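You operate a simulated robot arm through the tools that you are given. There is no shell and no other tool. Be economical: measure what you need, move in short steps, check, and stop when the job is done.

You run a simulated robot arm. Do the job below in one go: nothing can be reset, and whatever is moved stays where it is left.

JOB
Take the yellow dough and put it on the gold brass tray.

Only the result counts: the job must be done as asked and must still hold three seconds after the hand-in. Knocking over, shifting, dropping, spilling or breaking anything else fails it.

ROBOT AND FRAMES
A 6-joint arm with a two-finger parallel gripper, fixed in place. Base frame: the origin is at the foot of the arm, x ahead of it, y to its left, z up; the work surface is at about z = 0. Lengths are in m, angles in degrees, forces in N, time in s.
With the tool pointing down near the work surface it reaches from about 0.18 to 0.46 m from the base axis. Its first joint turns from -70.0 to 70.0 degrees. Payload 1.9 kg.
Tool frame: the origin (TCP) lies between the finger pads and is the grasp point; the fingertips stand 0.023 m ahead of it; z points along the fingers, y is the line along which they close. The gripper opens to 0.094 m. The fingers are 0.038 m wide and 0.01 m thick; the gripper's body (0.054 by 0.096 m) begins 0.039 m behind the TCP.
Orientation is that of the tool frame in the base frame, as [roll, pitch, yaw] about the fixed x, y, z axes, in that order (R = Rz(yaw) Ry(pitch) Rx(roll)). With the fingers straight down and closing along the base's y, the tool's x points along the base's -x, its y along +y and its z along -z.

CONTROLS
- The arm moves only by the tool arm_command. Its argument "motion" is text: rows parted by semicolons, each of 4 numbers parted by spaces: the shift along the tool's x, y, z in m, then the turn about the tool's z in degrees. In form: x y z twist; .... A call has 1 to 12 rows; each row shifts and turns the commanded pose from where the row before left it, along the tool's axes as they then stand. "gripper" is the closure, from 0 (fully open) to 1 (shut), set as the call begins (left out, the last holds). A row lasts 0.2 s, in which the tool goes at most 0.05 m and 8.6 degrees; a call with a longer step from one row to the next is refused whole, and so is a gripper value outside its range. Where a pose cannot be reached the arm comes as near as it can. A force on the tool above 40 N (or 10 N above the force at the start of the call, whichever is more), or a blocked arm, ends the call early, and 0.2 s more pass. Each finger travels about 0.108 m/s and halts on what it meets, pressing with about 40 N; the grip force reading is that of the motor and also rises with nothing between the fingers. The clock runs only during rows and for 0.2 s after the last one: add rows that do not move to give the fingers time. The reply holds the time, the measured pose of the TCP, the force on the tool along the base axes, the opening and the grip force, in the units named above and with some noise.
- Cameras (640 x 400 px; columns grow to the right, rows downward): "scene" is fixed at [0.0529, 0.3138, 0.4175]; the picture's right is [-0.79, -0.62, 0.00], its down [-0.40, 0.50, -0.77] and it looks along [0.48, -0.60, -0.64] (base axes); focal length 251 px, centre (320, 200). "wrist" rides on the gripper at [-0.039, 0, -0.044] in the tool frame; the picture's right is [0.00, -1.00, 0.00], its down [0.97, 0.00, -0.24] and it looks along [0.24, 0.00, 0.97] (tool axes); focal length 218 px, centre (320, 200).
- camera(camera): a new picture of that camera. The clock stands still meanwhile.
- pixel_to_xyz(camera, pixels): there is no depth. For up to 12 entries [column, row, z] of the newest picture of that camera ("zoom" is the newest enlarged one), the place [x, y] in the base frame at which the ray of that pixel passes the height z, good to about 0.003 m. The clock stands still meanwhile.
- close_up(camera, box): a new picture of the part [left, top, right, bottom] of that camera's present view, enlarged. The clock stands still meanwhile.
- close_job(): hands the job in; it is judged then, once.

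Keep the steps short. Do not move on a guess: measure, check each grasp and each placing, and mend mistakes. In all there are 60 turns and 30 pictures (those below and enlarged ones count). Leave the gripper open and the arm clear of the work at the hand-in unless told otherwise, and finish with a single line.

The tools are called as name(argument=value, ...) on one line, values as JSON. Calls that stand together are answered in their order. arm_command: Moves the arm, as the interface text tells. Its arguments: {"type":"object","properties":{"motion":{"type":"string"},"gripper":{"type":"number"}},"required":["motion"]} The other tools are called the same way: camera (camera) takes a picture; pixel_to_xyz (camera, pixels) gives the place at which the rays of pixels pass given heights; close_up (camera, box) takes an enlarged picture of a part of a camera's view; close_job () hands the job in.

At the start:

```text
time: 0.0
ee_pos: [0.3618, -0.0038, 0.2519]
tool_rot: [179.9, 0.1, -180.0]
force: [-0.1, -0.7, 0.3]
gripper_width: 0.094
finger_force: 0.0
```

scene: 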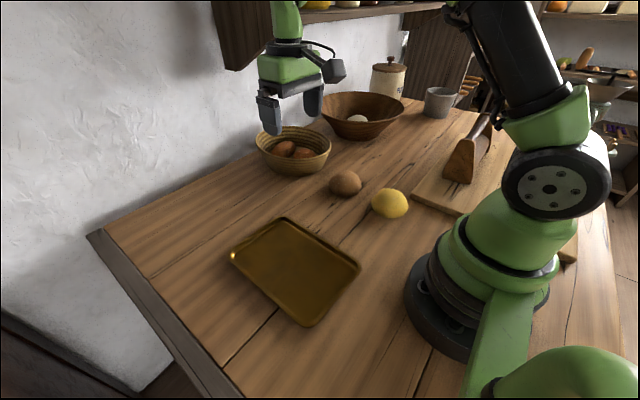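
wrist: 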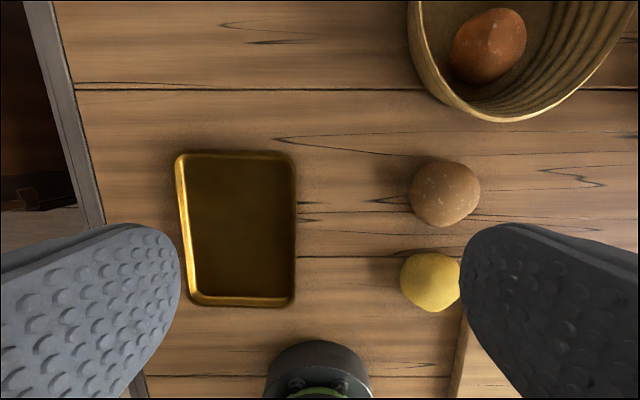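

The yellow dough is at scene (390,203) and the tray's centre at about (295,268). I'll measure both, along with the neighbouring brown dough, and zoom in on them.

close_up(camera="scene", box=[220, 120, 460, 330])

pixel_to_xyz(camera="scene", pixels=[[390, 203, 0.02], [372, 203, 0.02], [409, 203, 0.02], [390, 219, 0.0], [390, 187, 0.03], [345, 183, 0.02], [283, 218, 0.01], [360, 268, 0.01], [307, 326, 0.01], [230, 258, 0.01]])

pixel_to_xyz(camera="wrist", pixels=[[430, 281, 0.02], [400, 281, 0.02], [430, 252, 0.02], [430, 311, 0.02], [445, 194, 0.02], [445, 226, 0.02], [180, 155, 0.01], [295, 155, 0.01], [295, 305, 0.01], [190, 305, 0.01], [462, 330, 0.01]])

```text
1.90 times, centred on (340, 225) of scene
```

zoom: 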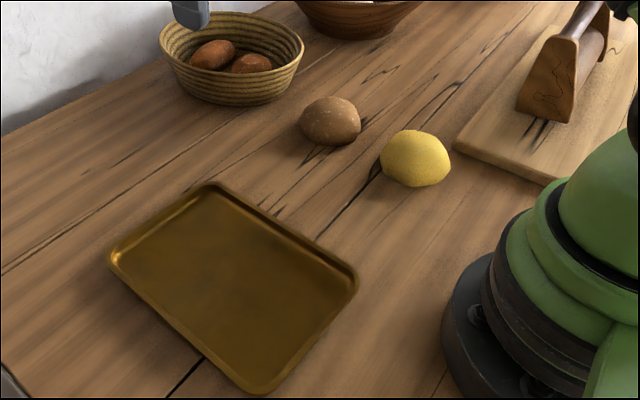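

```text
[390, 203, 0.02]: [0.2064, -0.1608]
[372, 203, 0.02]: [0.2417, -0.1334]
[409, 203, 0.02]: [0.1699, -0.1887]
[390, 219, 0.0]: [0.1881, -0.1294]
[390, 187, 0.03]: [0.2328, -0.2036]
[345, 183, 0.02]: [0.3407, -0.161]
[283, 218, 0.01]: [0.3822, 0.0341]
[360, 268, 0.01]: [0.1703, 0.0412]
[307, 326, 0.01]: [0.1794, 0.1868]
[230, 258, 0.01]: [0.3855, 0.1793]
```

```text
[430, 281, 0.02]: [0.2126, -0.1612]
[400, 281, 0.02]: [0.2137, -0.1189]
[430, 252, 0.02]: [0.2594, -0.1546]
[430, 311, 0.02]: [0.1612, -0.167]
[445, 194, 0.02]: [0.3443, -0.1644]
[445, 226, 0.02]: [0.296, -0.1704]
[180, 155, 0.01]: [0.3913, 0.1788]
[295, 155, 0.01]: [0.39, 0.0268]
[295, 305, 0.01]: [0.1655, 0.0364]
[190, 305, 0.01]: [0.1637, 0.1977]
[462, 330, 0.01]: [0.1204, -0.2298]
```

The two cameras agree that the dough is near (0.21,-0.16) and about 0.085–0.09 wide, which is close to the 0.094 opening. The tray spans x 0.17–0.39 and y 0.03–0.18. I'll move above the dough at the present height and look for its narrowest direction.

arm_command(motion="0.024 -0.026 0 0; 0.024 -0.026 0 0; 0.024 -0.026 0 0; 0.024 -0.026 0 0; 0.024 -0.026 0 0; 0.024 -0.026 0 0; 0 0 0 0", gripper=0)

camera(camera="wrist")

camera(camera="scene")

```text
time: 1.6
ee_pos: [0.2162, -0.1606, 0.2523]
tool_rot: [179.9, 0.1, 180.0]
force: [0.0, 0.1, 0.4]
gripper_width: 0.0939
finger_force: 0.1
```

```text
26 pictures are left
```

wrist: 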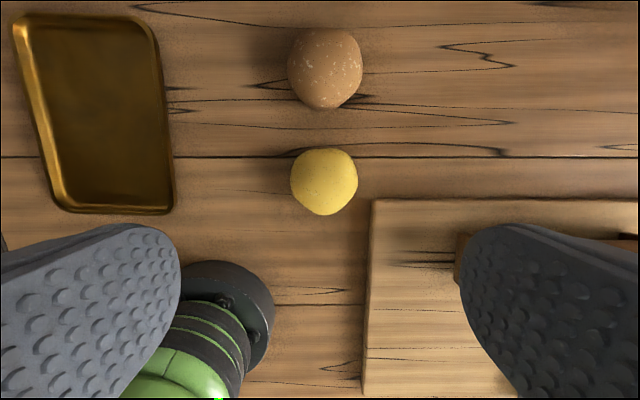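

```text
25 pictures are left
```

scene: 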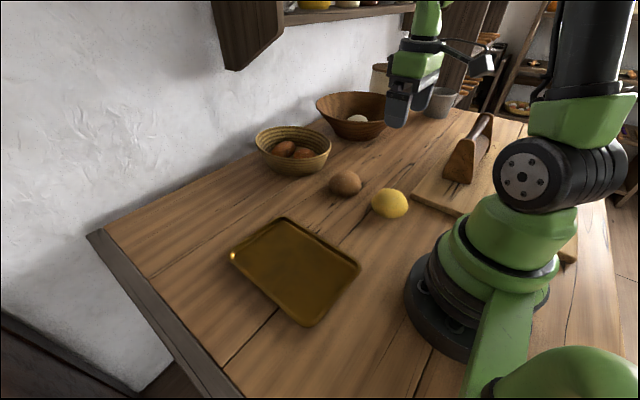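

The dough now shows whole at wrist (324,182), nearly round and about 67 px across. I'll measure its outline, the brown dough and the board edge.

close_up(camera="wrist", box=[240, 110, 400, 230])

pixel_to_xyz(camera="wrist", pixels=[[324, 182, 0.025], [290, 182, 0.025], [358, 180, 0.025], [323, 148, 0.025], [324, 216, 0.025], [325, 69, 0.025], [325, 109, 0.025], [372, 200, 0.015], [365, 395, 0.015], [245, 262, 0.03], [324, 182, 0.04], [272, 300, 0.05]])

```text
3.33 times, centred on (320, 170) of wrist
```

zoom: 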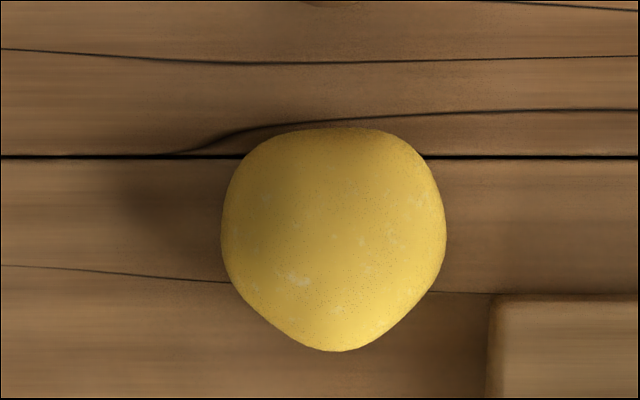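

```text
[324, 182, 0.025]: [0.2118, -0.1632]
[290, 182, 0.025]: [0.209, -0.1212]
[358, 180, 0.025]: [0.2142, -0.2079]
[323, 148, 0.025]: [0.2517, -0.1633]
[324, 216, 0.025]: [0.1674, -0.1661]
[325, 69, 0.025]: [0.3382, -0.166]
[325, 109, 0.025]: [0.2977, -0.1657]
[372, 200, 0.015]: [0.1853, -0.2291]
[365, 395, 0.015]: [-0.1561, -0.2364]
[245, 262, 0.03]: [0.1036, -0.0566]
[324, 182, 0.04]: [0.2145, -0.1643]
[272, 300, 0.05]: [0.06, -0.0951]
```

The dough is about 0.082 wide across y and about 0.080 along the diagonal away from the board. Its centre is near (0.217,-0.164). I'll turn the fingers 45° so they close along that clearer diagonal, come down to z≈0.15, and check the centring.

arm_command(motion="-0.001 -0.0034 0 0; 0 0 0.02 -7.5; 0 0 0.02 -7.5; 0 0 0.02 -7.5; 0 0 0.02 -7.5; 0 0 0.02 -7.5; 0 0 0 -7.5; 0 0 0 0; 0 0 0 0")

camera(camera="wrist")

```text
time: 3.6
ee_pos: [0.2189, -0.1631, 0.153]
tool_rot: [-180.0, 0.1, -134.9]
force: [0.7, -0.3, -0.8]
gripper_width: 0.0941
finger_force: 0.2
```

```text
23 pictures are left
```

wrist: 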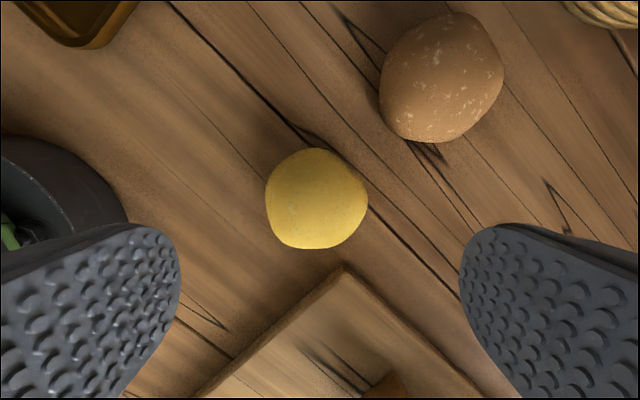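

The dough spans columns 265–368, so its centre is at 316.5, about 2.7 mm off toward tool +y. Comparing the two heights gives a width of about 0.083 at z≈0.026. I'll shift to correct that and come down to z≈0.1, with the tips still above the dough, then look again.

arm_command(motion="0.002 0.0027 0.02 0; 0 0 0.02 0; 0 0 0.013 0; 0 0 0 0; 0 0 0 0")

camera(camera="wrist")

close_up(camera="scene", box=[310, 100, 470, 230])

```text
time: 4.8
ee_pos: [0.2169, -0.1604, 0.1012]
tool_rot: [-180.0, 0.1, -135.0]
force: [0.4, 0.0, -0.2]
gripper_width: 0.0942
finger_force: 0.1
```

```text
22 pictures are left
```

wrist: 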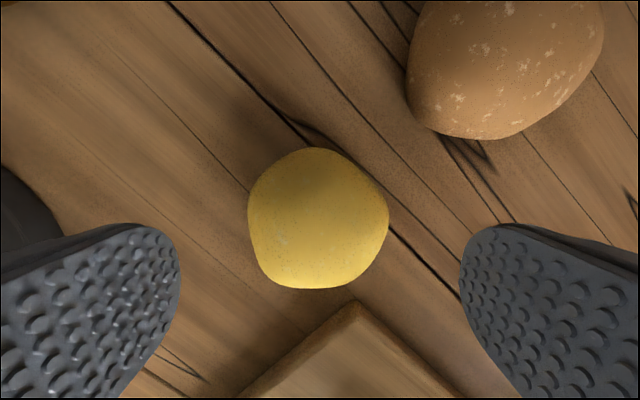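

```text
3.08 times, centred on (390, 165) of scene
```

zoom: 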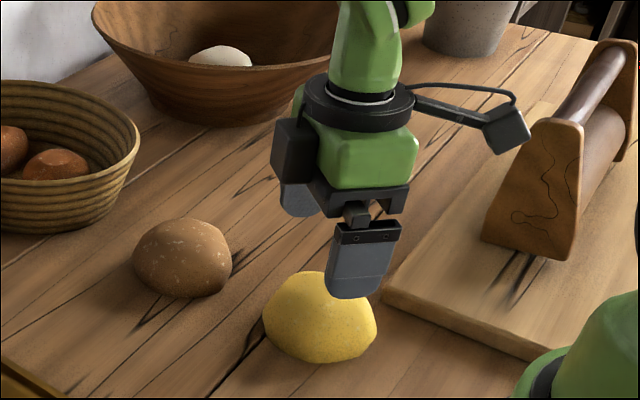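

The dough is centred at column 318, about 1 mm off, and its row puts it right under the TCP. The width is about 0.081. I'll shift 1 mm, descend straight to z≈0.05, and check that nothing is touched.

arm_command(motion="0.001 0.001 0.012 0; 0 0 0.012 0; 0 0 0.012 0; 0 0 0.014 0; 0 0 0 0; 0 0 0 0")

camera(camera="wrist")

close_up(camera="scene", box=[310, 120, 470, 230])

```text
time: 6.2
ee_pos: [0.2145, -0.1624, 0.049]
tool_rot: [180.0, 0.1, -135.0]
force: [-0.5, 0.3, -0.4]
gripper_width: 0.0941
finger_force: 0.1
```

```text
20 pictures are left
```

wrist: 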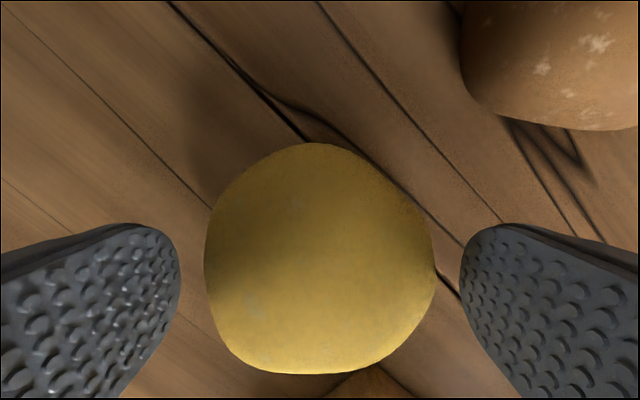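

```text
3.64 times, centred on (390, 175) of scene
```

zoom: 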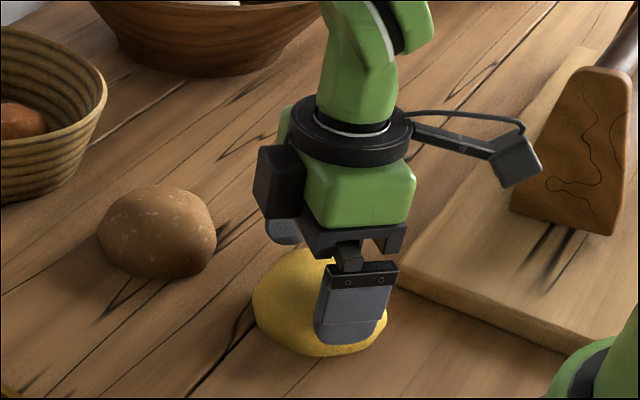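

The fingers straddle the dough with a gap on both sides: it spans columns 204–436, centred at 320, and there is no contact force. I'll descend the last 14 mm and close partly, to about 0.073 opening, to avoid overly squashing the dough.

arm_command(motion="0 0 0.007 0; 0 0 0.007 0; 0 0 0 0; 0 0 0 0")

arm_command(motion="0 0 0 0; 0 0 0 0; 0 0 0 0; 0 0 0 0", gripper=0.22)

camera(camera="wrist")

```text
time: 7.2
ee_pos: [0.2154, -0.1624, 0.0347]
tool_rot: [180.0, 0.1, -135.1]
force: [-0.1, 0.3, -0.7]
gripper_width: 0.0944
finger_force: 0.0
```

```text
time: 8.2
ee_pos: [0.2152, -0.1615, 0.0363]
tool_rot: [-180.0, 0.1, -135.0]
force: [0.3, -0.3, 0.2]
gripper_width: 0.0863
finger_force: 39.6
```

```text
18 pictures are left
```

wrist: 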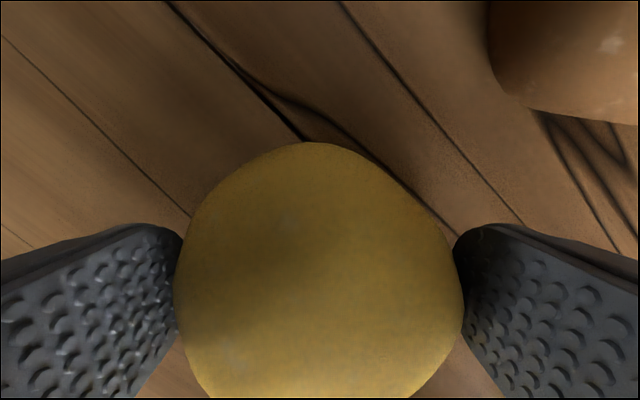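

Both pads touch the dough at 0.086 opening with 39.6 N, and it didn't squash. I'll lift slowly by 4 cm and check the hold.

arm_command(motion="0 0 -0.008 0; 0 0 -0.01 0; 0 0 -0.01 0; 0 0 -0.012 0; 0 0 0 0; 0 0 0 0; 0 0 0 0")

camera(camera="wrist")

close_up(camera="scene", box=[310, 120, 470, 230])

```text
time: 9.8
ee_pos: [0.2153, -0.1631, 0.0752]
tool_rot: [-180.0, 0.2, -135.0]
force: [0.1, 0.0, -2.4]
gripper_width: 0.0862
finger_force: 39.9
```

```text
17 pictures are left
```

wrist: 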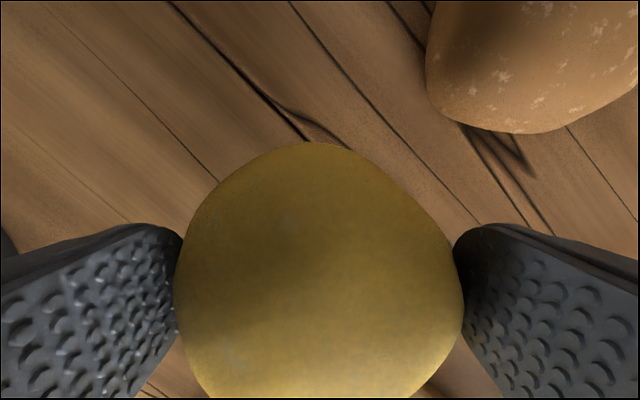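

```text
3.64 times, centred on (390, 175) of scene
```

zoom: 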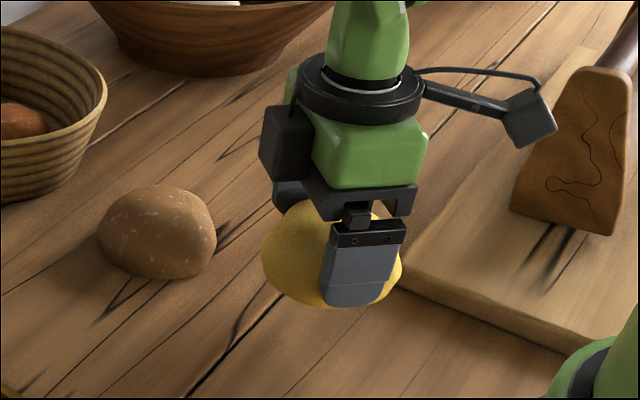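

The dough hangs firmly, with the force reading about 2.4 N, and nothing else moved. I'll lift another 6 cm and carry it to above the tray centre (0.28, 0.108).

arm_command(motion="0 0 -0.02 0; 0 0 -0.02 0; 0 0 -0.02 0; -0.0297 0.0182 0 0; -0.0297 0.0182 0 0; -0.0297 0.0182 0 0; -0.0297 0.0182 0 0; -0.0297 0.0182 0 0; -0.0297 0.0182 0 0; -0.0297 0.0182 0 0; -0.0297 0.0182 0 0; 0 0 0 0")

camera(camera="wrist")

camera(camera="scene")

```text
time: 12.4
ee_pos: [0.2799, 0.1085, 0.1362]
tool_rot: [180.0, 0.1, -135.1]
force: [0.5, 1.0, -1.7]
gripper_width: 0.086
finger_force: 40.5
```

```text
15 pictures are left
```

wrist: 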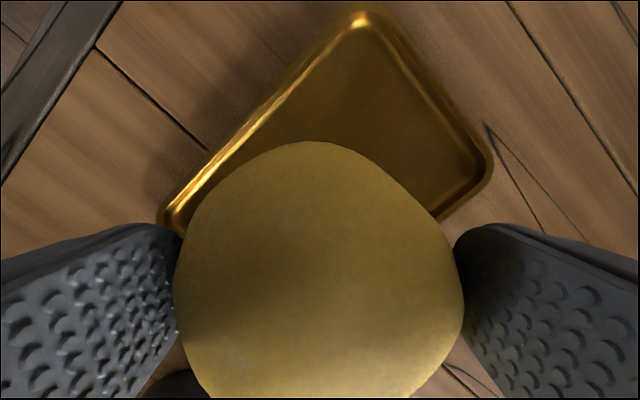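

```text
14 pictures are left
```

scene: 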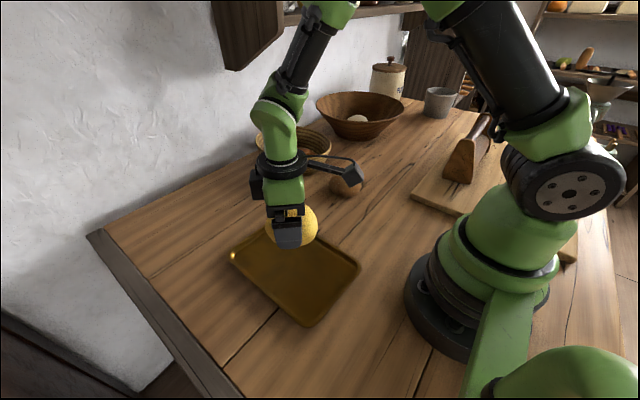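

The dough is still held above the tray. I'll check the tray's corners from here, at wrist (362,10), (490,165) and (168,222).

pixel_to_xyz(camera="wrist", pixels=[[362, 10, 0.012], [490, 165, 0.012], [168, 222, 0.012]])

```text
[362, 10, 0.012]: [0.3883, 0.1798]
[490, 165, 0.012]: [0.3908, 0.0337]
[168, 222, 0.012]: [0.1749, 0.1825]
```

The tray's centre comes out at (0.282, 0.108), directly beneath the dough. I'll descend to z≈0.05 first.

arm_command(motion="0 0 0.02 0; 0 0 0.02 0; 0 0 0.02 0; 0 0 0.015 0; 0 0 0.01 0; 0 0 0 0; 0 0 0 0")

close_up(camera="scene", box=[210, 190, 390, 330])

```text
time: 14.0
ee_pos: [0.2762, 0.1088, 0.0505]
tool_rot: [-180.0, 0.1, -134.9]
force: [0.0, 0.7, -2.4]
gripper_width: 0.0861
finger_force: 39.5
```

```text
2.86 times, centred on (300, 260) of scene
```

zoom: 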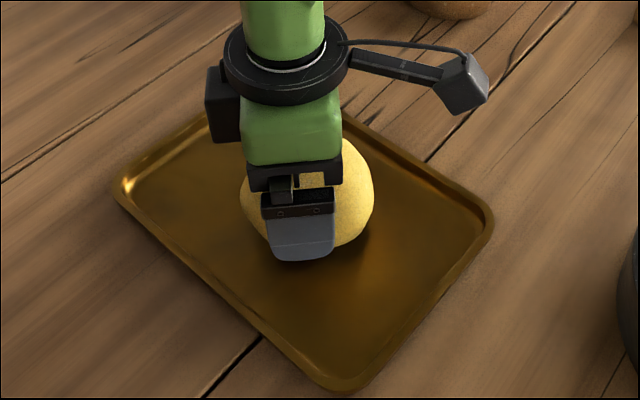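

There's no contact yet, with the force at the hanging weight. I'll go down in 2 mm steps and watch for the force to change sign.

arm_command(motion="0 0 0.002 0; 0 0 0.002 0; 0 0 0.002 0; 0 0 0 0; 0 0 0 0")

arm_command(motion="0 0 0.0015 0; 0 0 0.0015 0; 0 0 0 0; 0 0 0 0")

```text
time: 15.2
ee_pos: [0.2795, 0.1082, 0.0447]
tool_rot: [180.0, 0.1, -135.0]
force: [0.3, 0.8, -1.0]
gripper_width: 0.0859
finger_force: 39.9
```

```text
time: 16.2
ee_pos: [0.2794, 0.1081, 0.042]
tool_rot: [-180.0, 0.1, -135.1]
force: [0.0, 0.3, -2.6]
gripper_width: 0.0859
finger_force: 40.2
```

The dough still hangs at z=0.042, with force -2.6. I'll continue down in 1 mm steps.

arm_command(motion="0 0 0.001 0; 0 0 0.001 0; 0 0 0 0; 0 0 0 0")

```text
time: 17.2
ee_pos: [0.2785, 0.1096, 0.0399]
tool_rot: [-179.9, 0.1, -135.1]
force: [0.1, -0.6, -2.3]
gripper_width: 0.0862
finger_force: 39.8
```

arm_command(motion="0 0 0.001 0; 0 0 0.001 0; 0 0 0 0; 0 0 0 0")

```text
time: 17.8
ee_pos: [0.2799, 0.1078, 0.0399]
tool_rot: [180.0, 0.0, -135.2]
force: [-1.8, 0.0, 4.9]
gripper_width: 0.0863
finger_force: 39.8
stopped in row 2: the force on the tool passed its limit (the readings are from after the stop); the commanded pose is now the measured one
```

The upward force of +4.9 N shows the dough is resting on the tray. I'll open the fingers and look.

arm_command(motion="0 0 0 0; 0 0 0 0; 0 0 0 0; 0 0 0 0", gripper=0)

camera(camera="wrist")

```text
time: 18.8
ee_pos: [0.2804, 0.1082, 0.0389]
tool_rot: [-180.0, 0.1, -135.1]
force: [-0.1, 0.2, -0.1]
gripper_width: 0.0943
finger_force: 0.0
```

```text
12 pictures are left
```

wrist: 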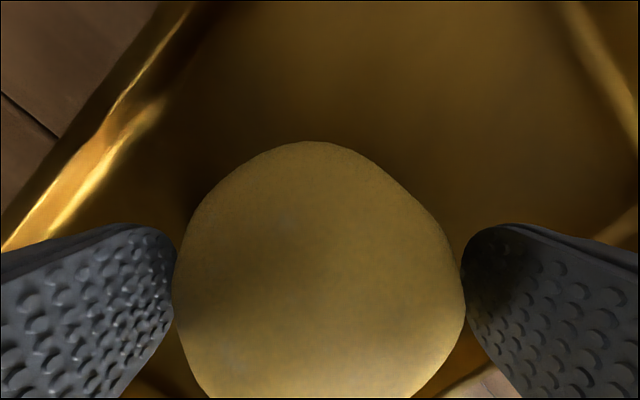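

The load is off and there are gaps at both pads. I'll rise slowly and straight up, checking early that the dough isn't sticking.

arm_command(motion="0 0 -0.005 0; 0 0 -0.006 0; 0 0 -0.008 0; 0 0 0 0")

camera(camera="wrist")

```text
time: 19.8
ee_pos: [0.2797, 0.1084, 0.0579]
tool_rot: [180.0, 0.2, -135.1]
force: [-0.7, -0.2, -0.6]
gripper_width: 0.0941
finger_force: 0.0
```

```text
11 pictures are left
```

wrist: 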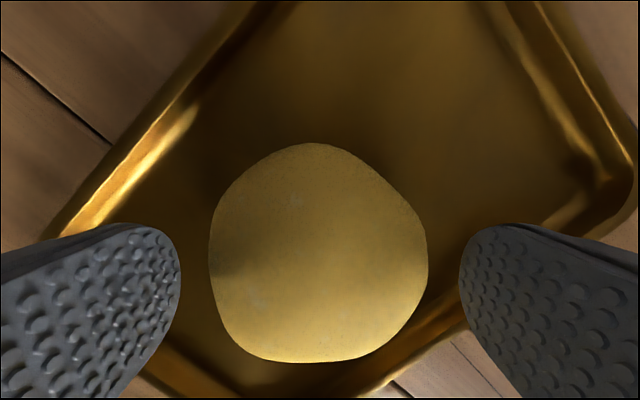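

The dough stays on the tray as the fingers rise. I'll go up clear of it to z≈0.22 and check the whole scene.

arm_command(motion="0 0 -0.02 0; 0 0 -0.03 0; 0 0 -0.03 0; 0 0 -0.04 0; 0 0 -0.04 0; 0 0 0 0; 0 0 0 0")

camera(camera="scene")

camera(camera="wrist")

```text
time: 21.4
ee_pos: [0.2786, 0.1075, 0.2195]
tool_rot: [-180.0, 0.1, -135.1]
force: [0.2, -0.2, 0.4]
gripper_width: 0.0939
finger_force: 0.1
```

```text
10 pictures are left
```

scene: 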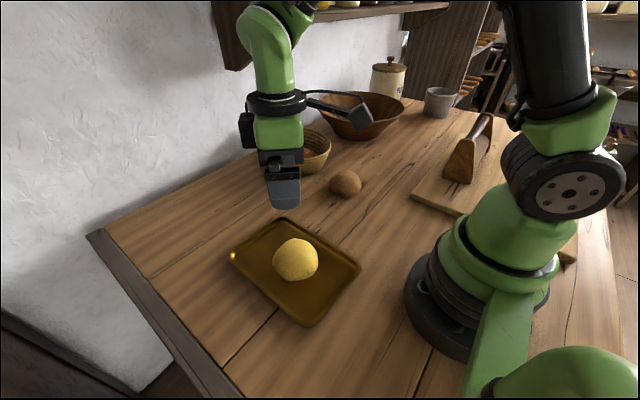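

```text
9 pictures are left
```

wrist: 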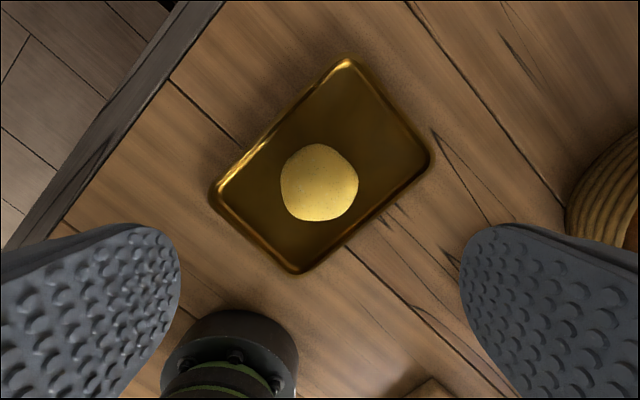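

The dough rests near the middle of the tray. The tray and everything else are where they were, and the gripper is open and clear. I'm handing in.

close_job()

```text
The job is handed in.
```

The yellow dough is on the gold brass tray, nothing else was disturbed, and the job is handed in with the gripper open and the arm clear.
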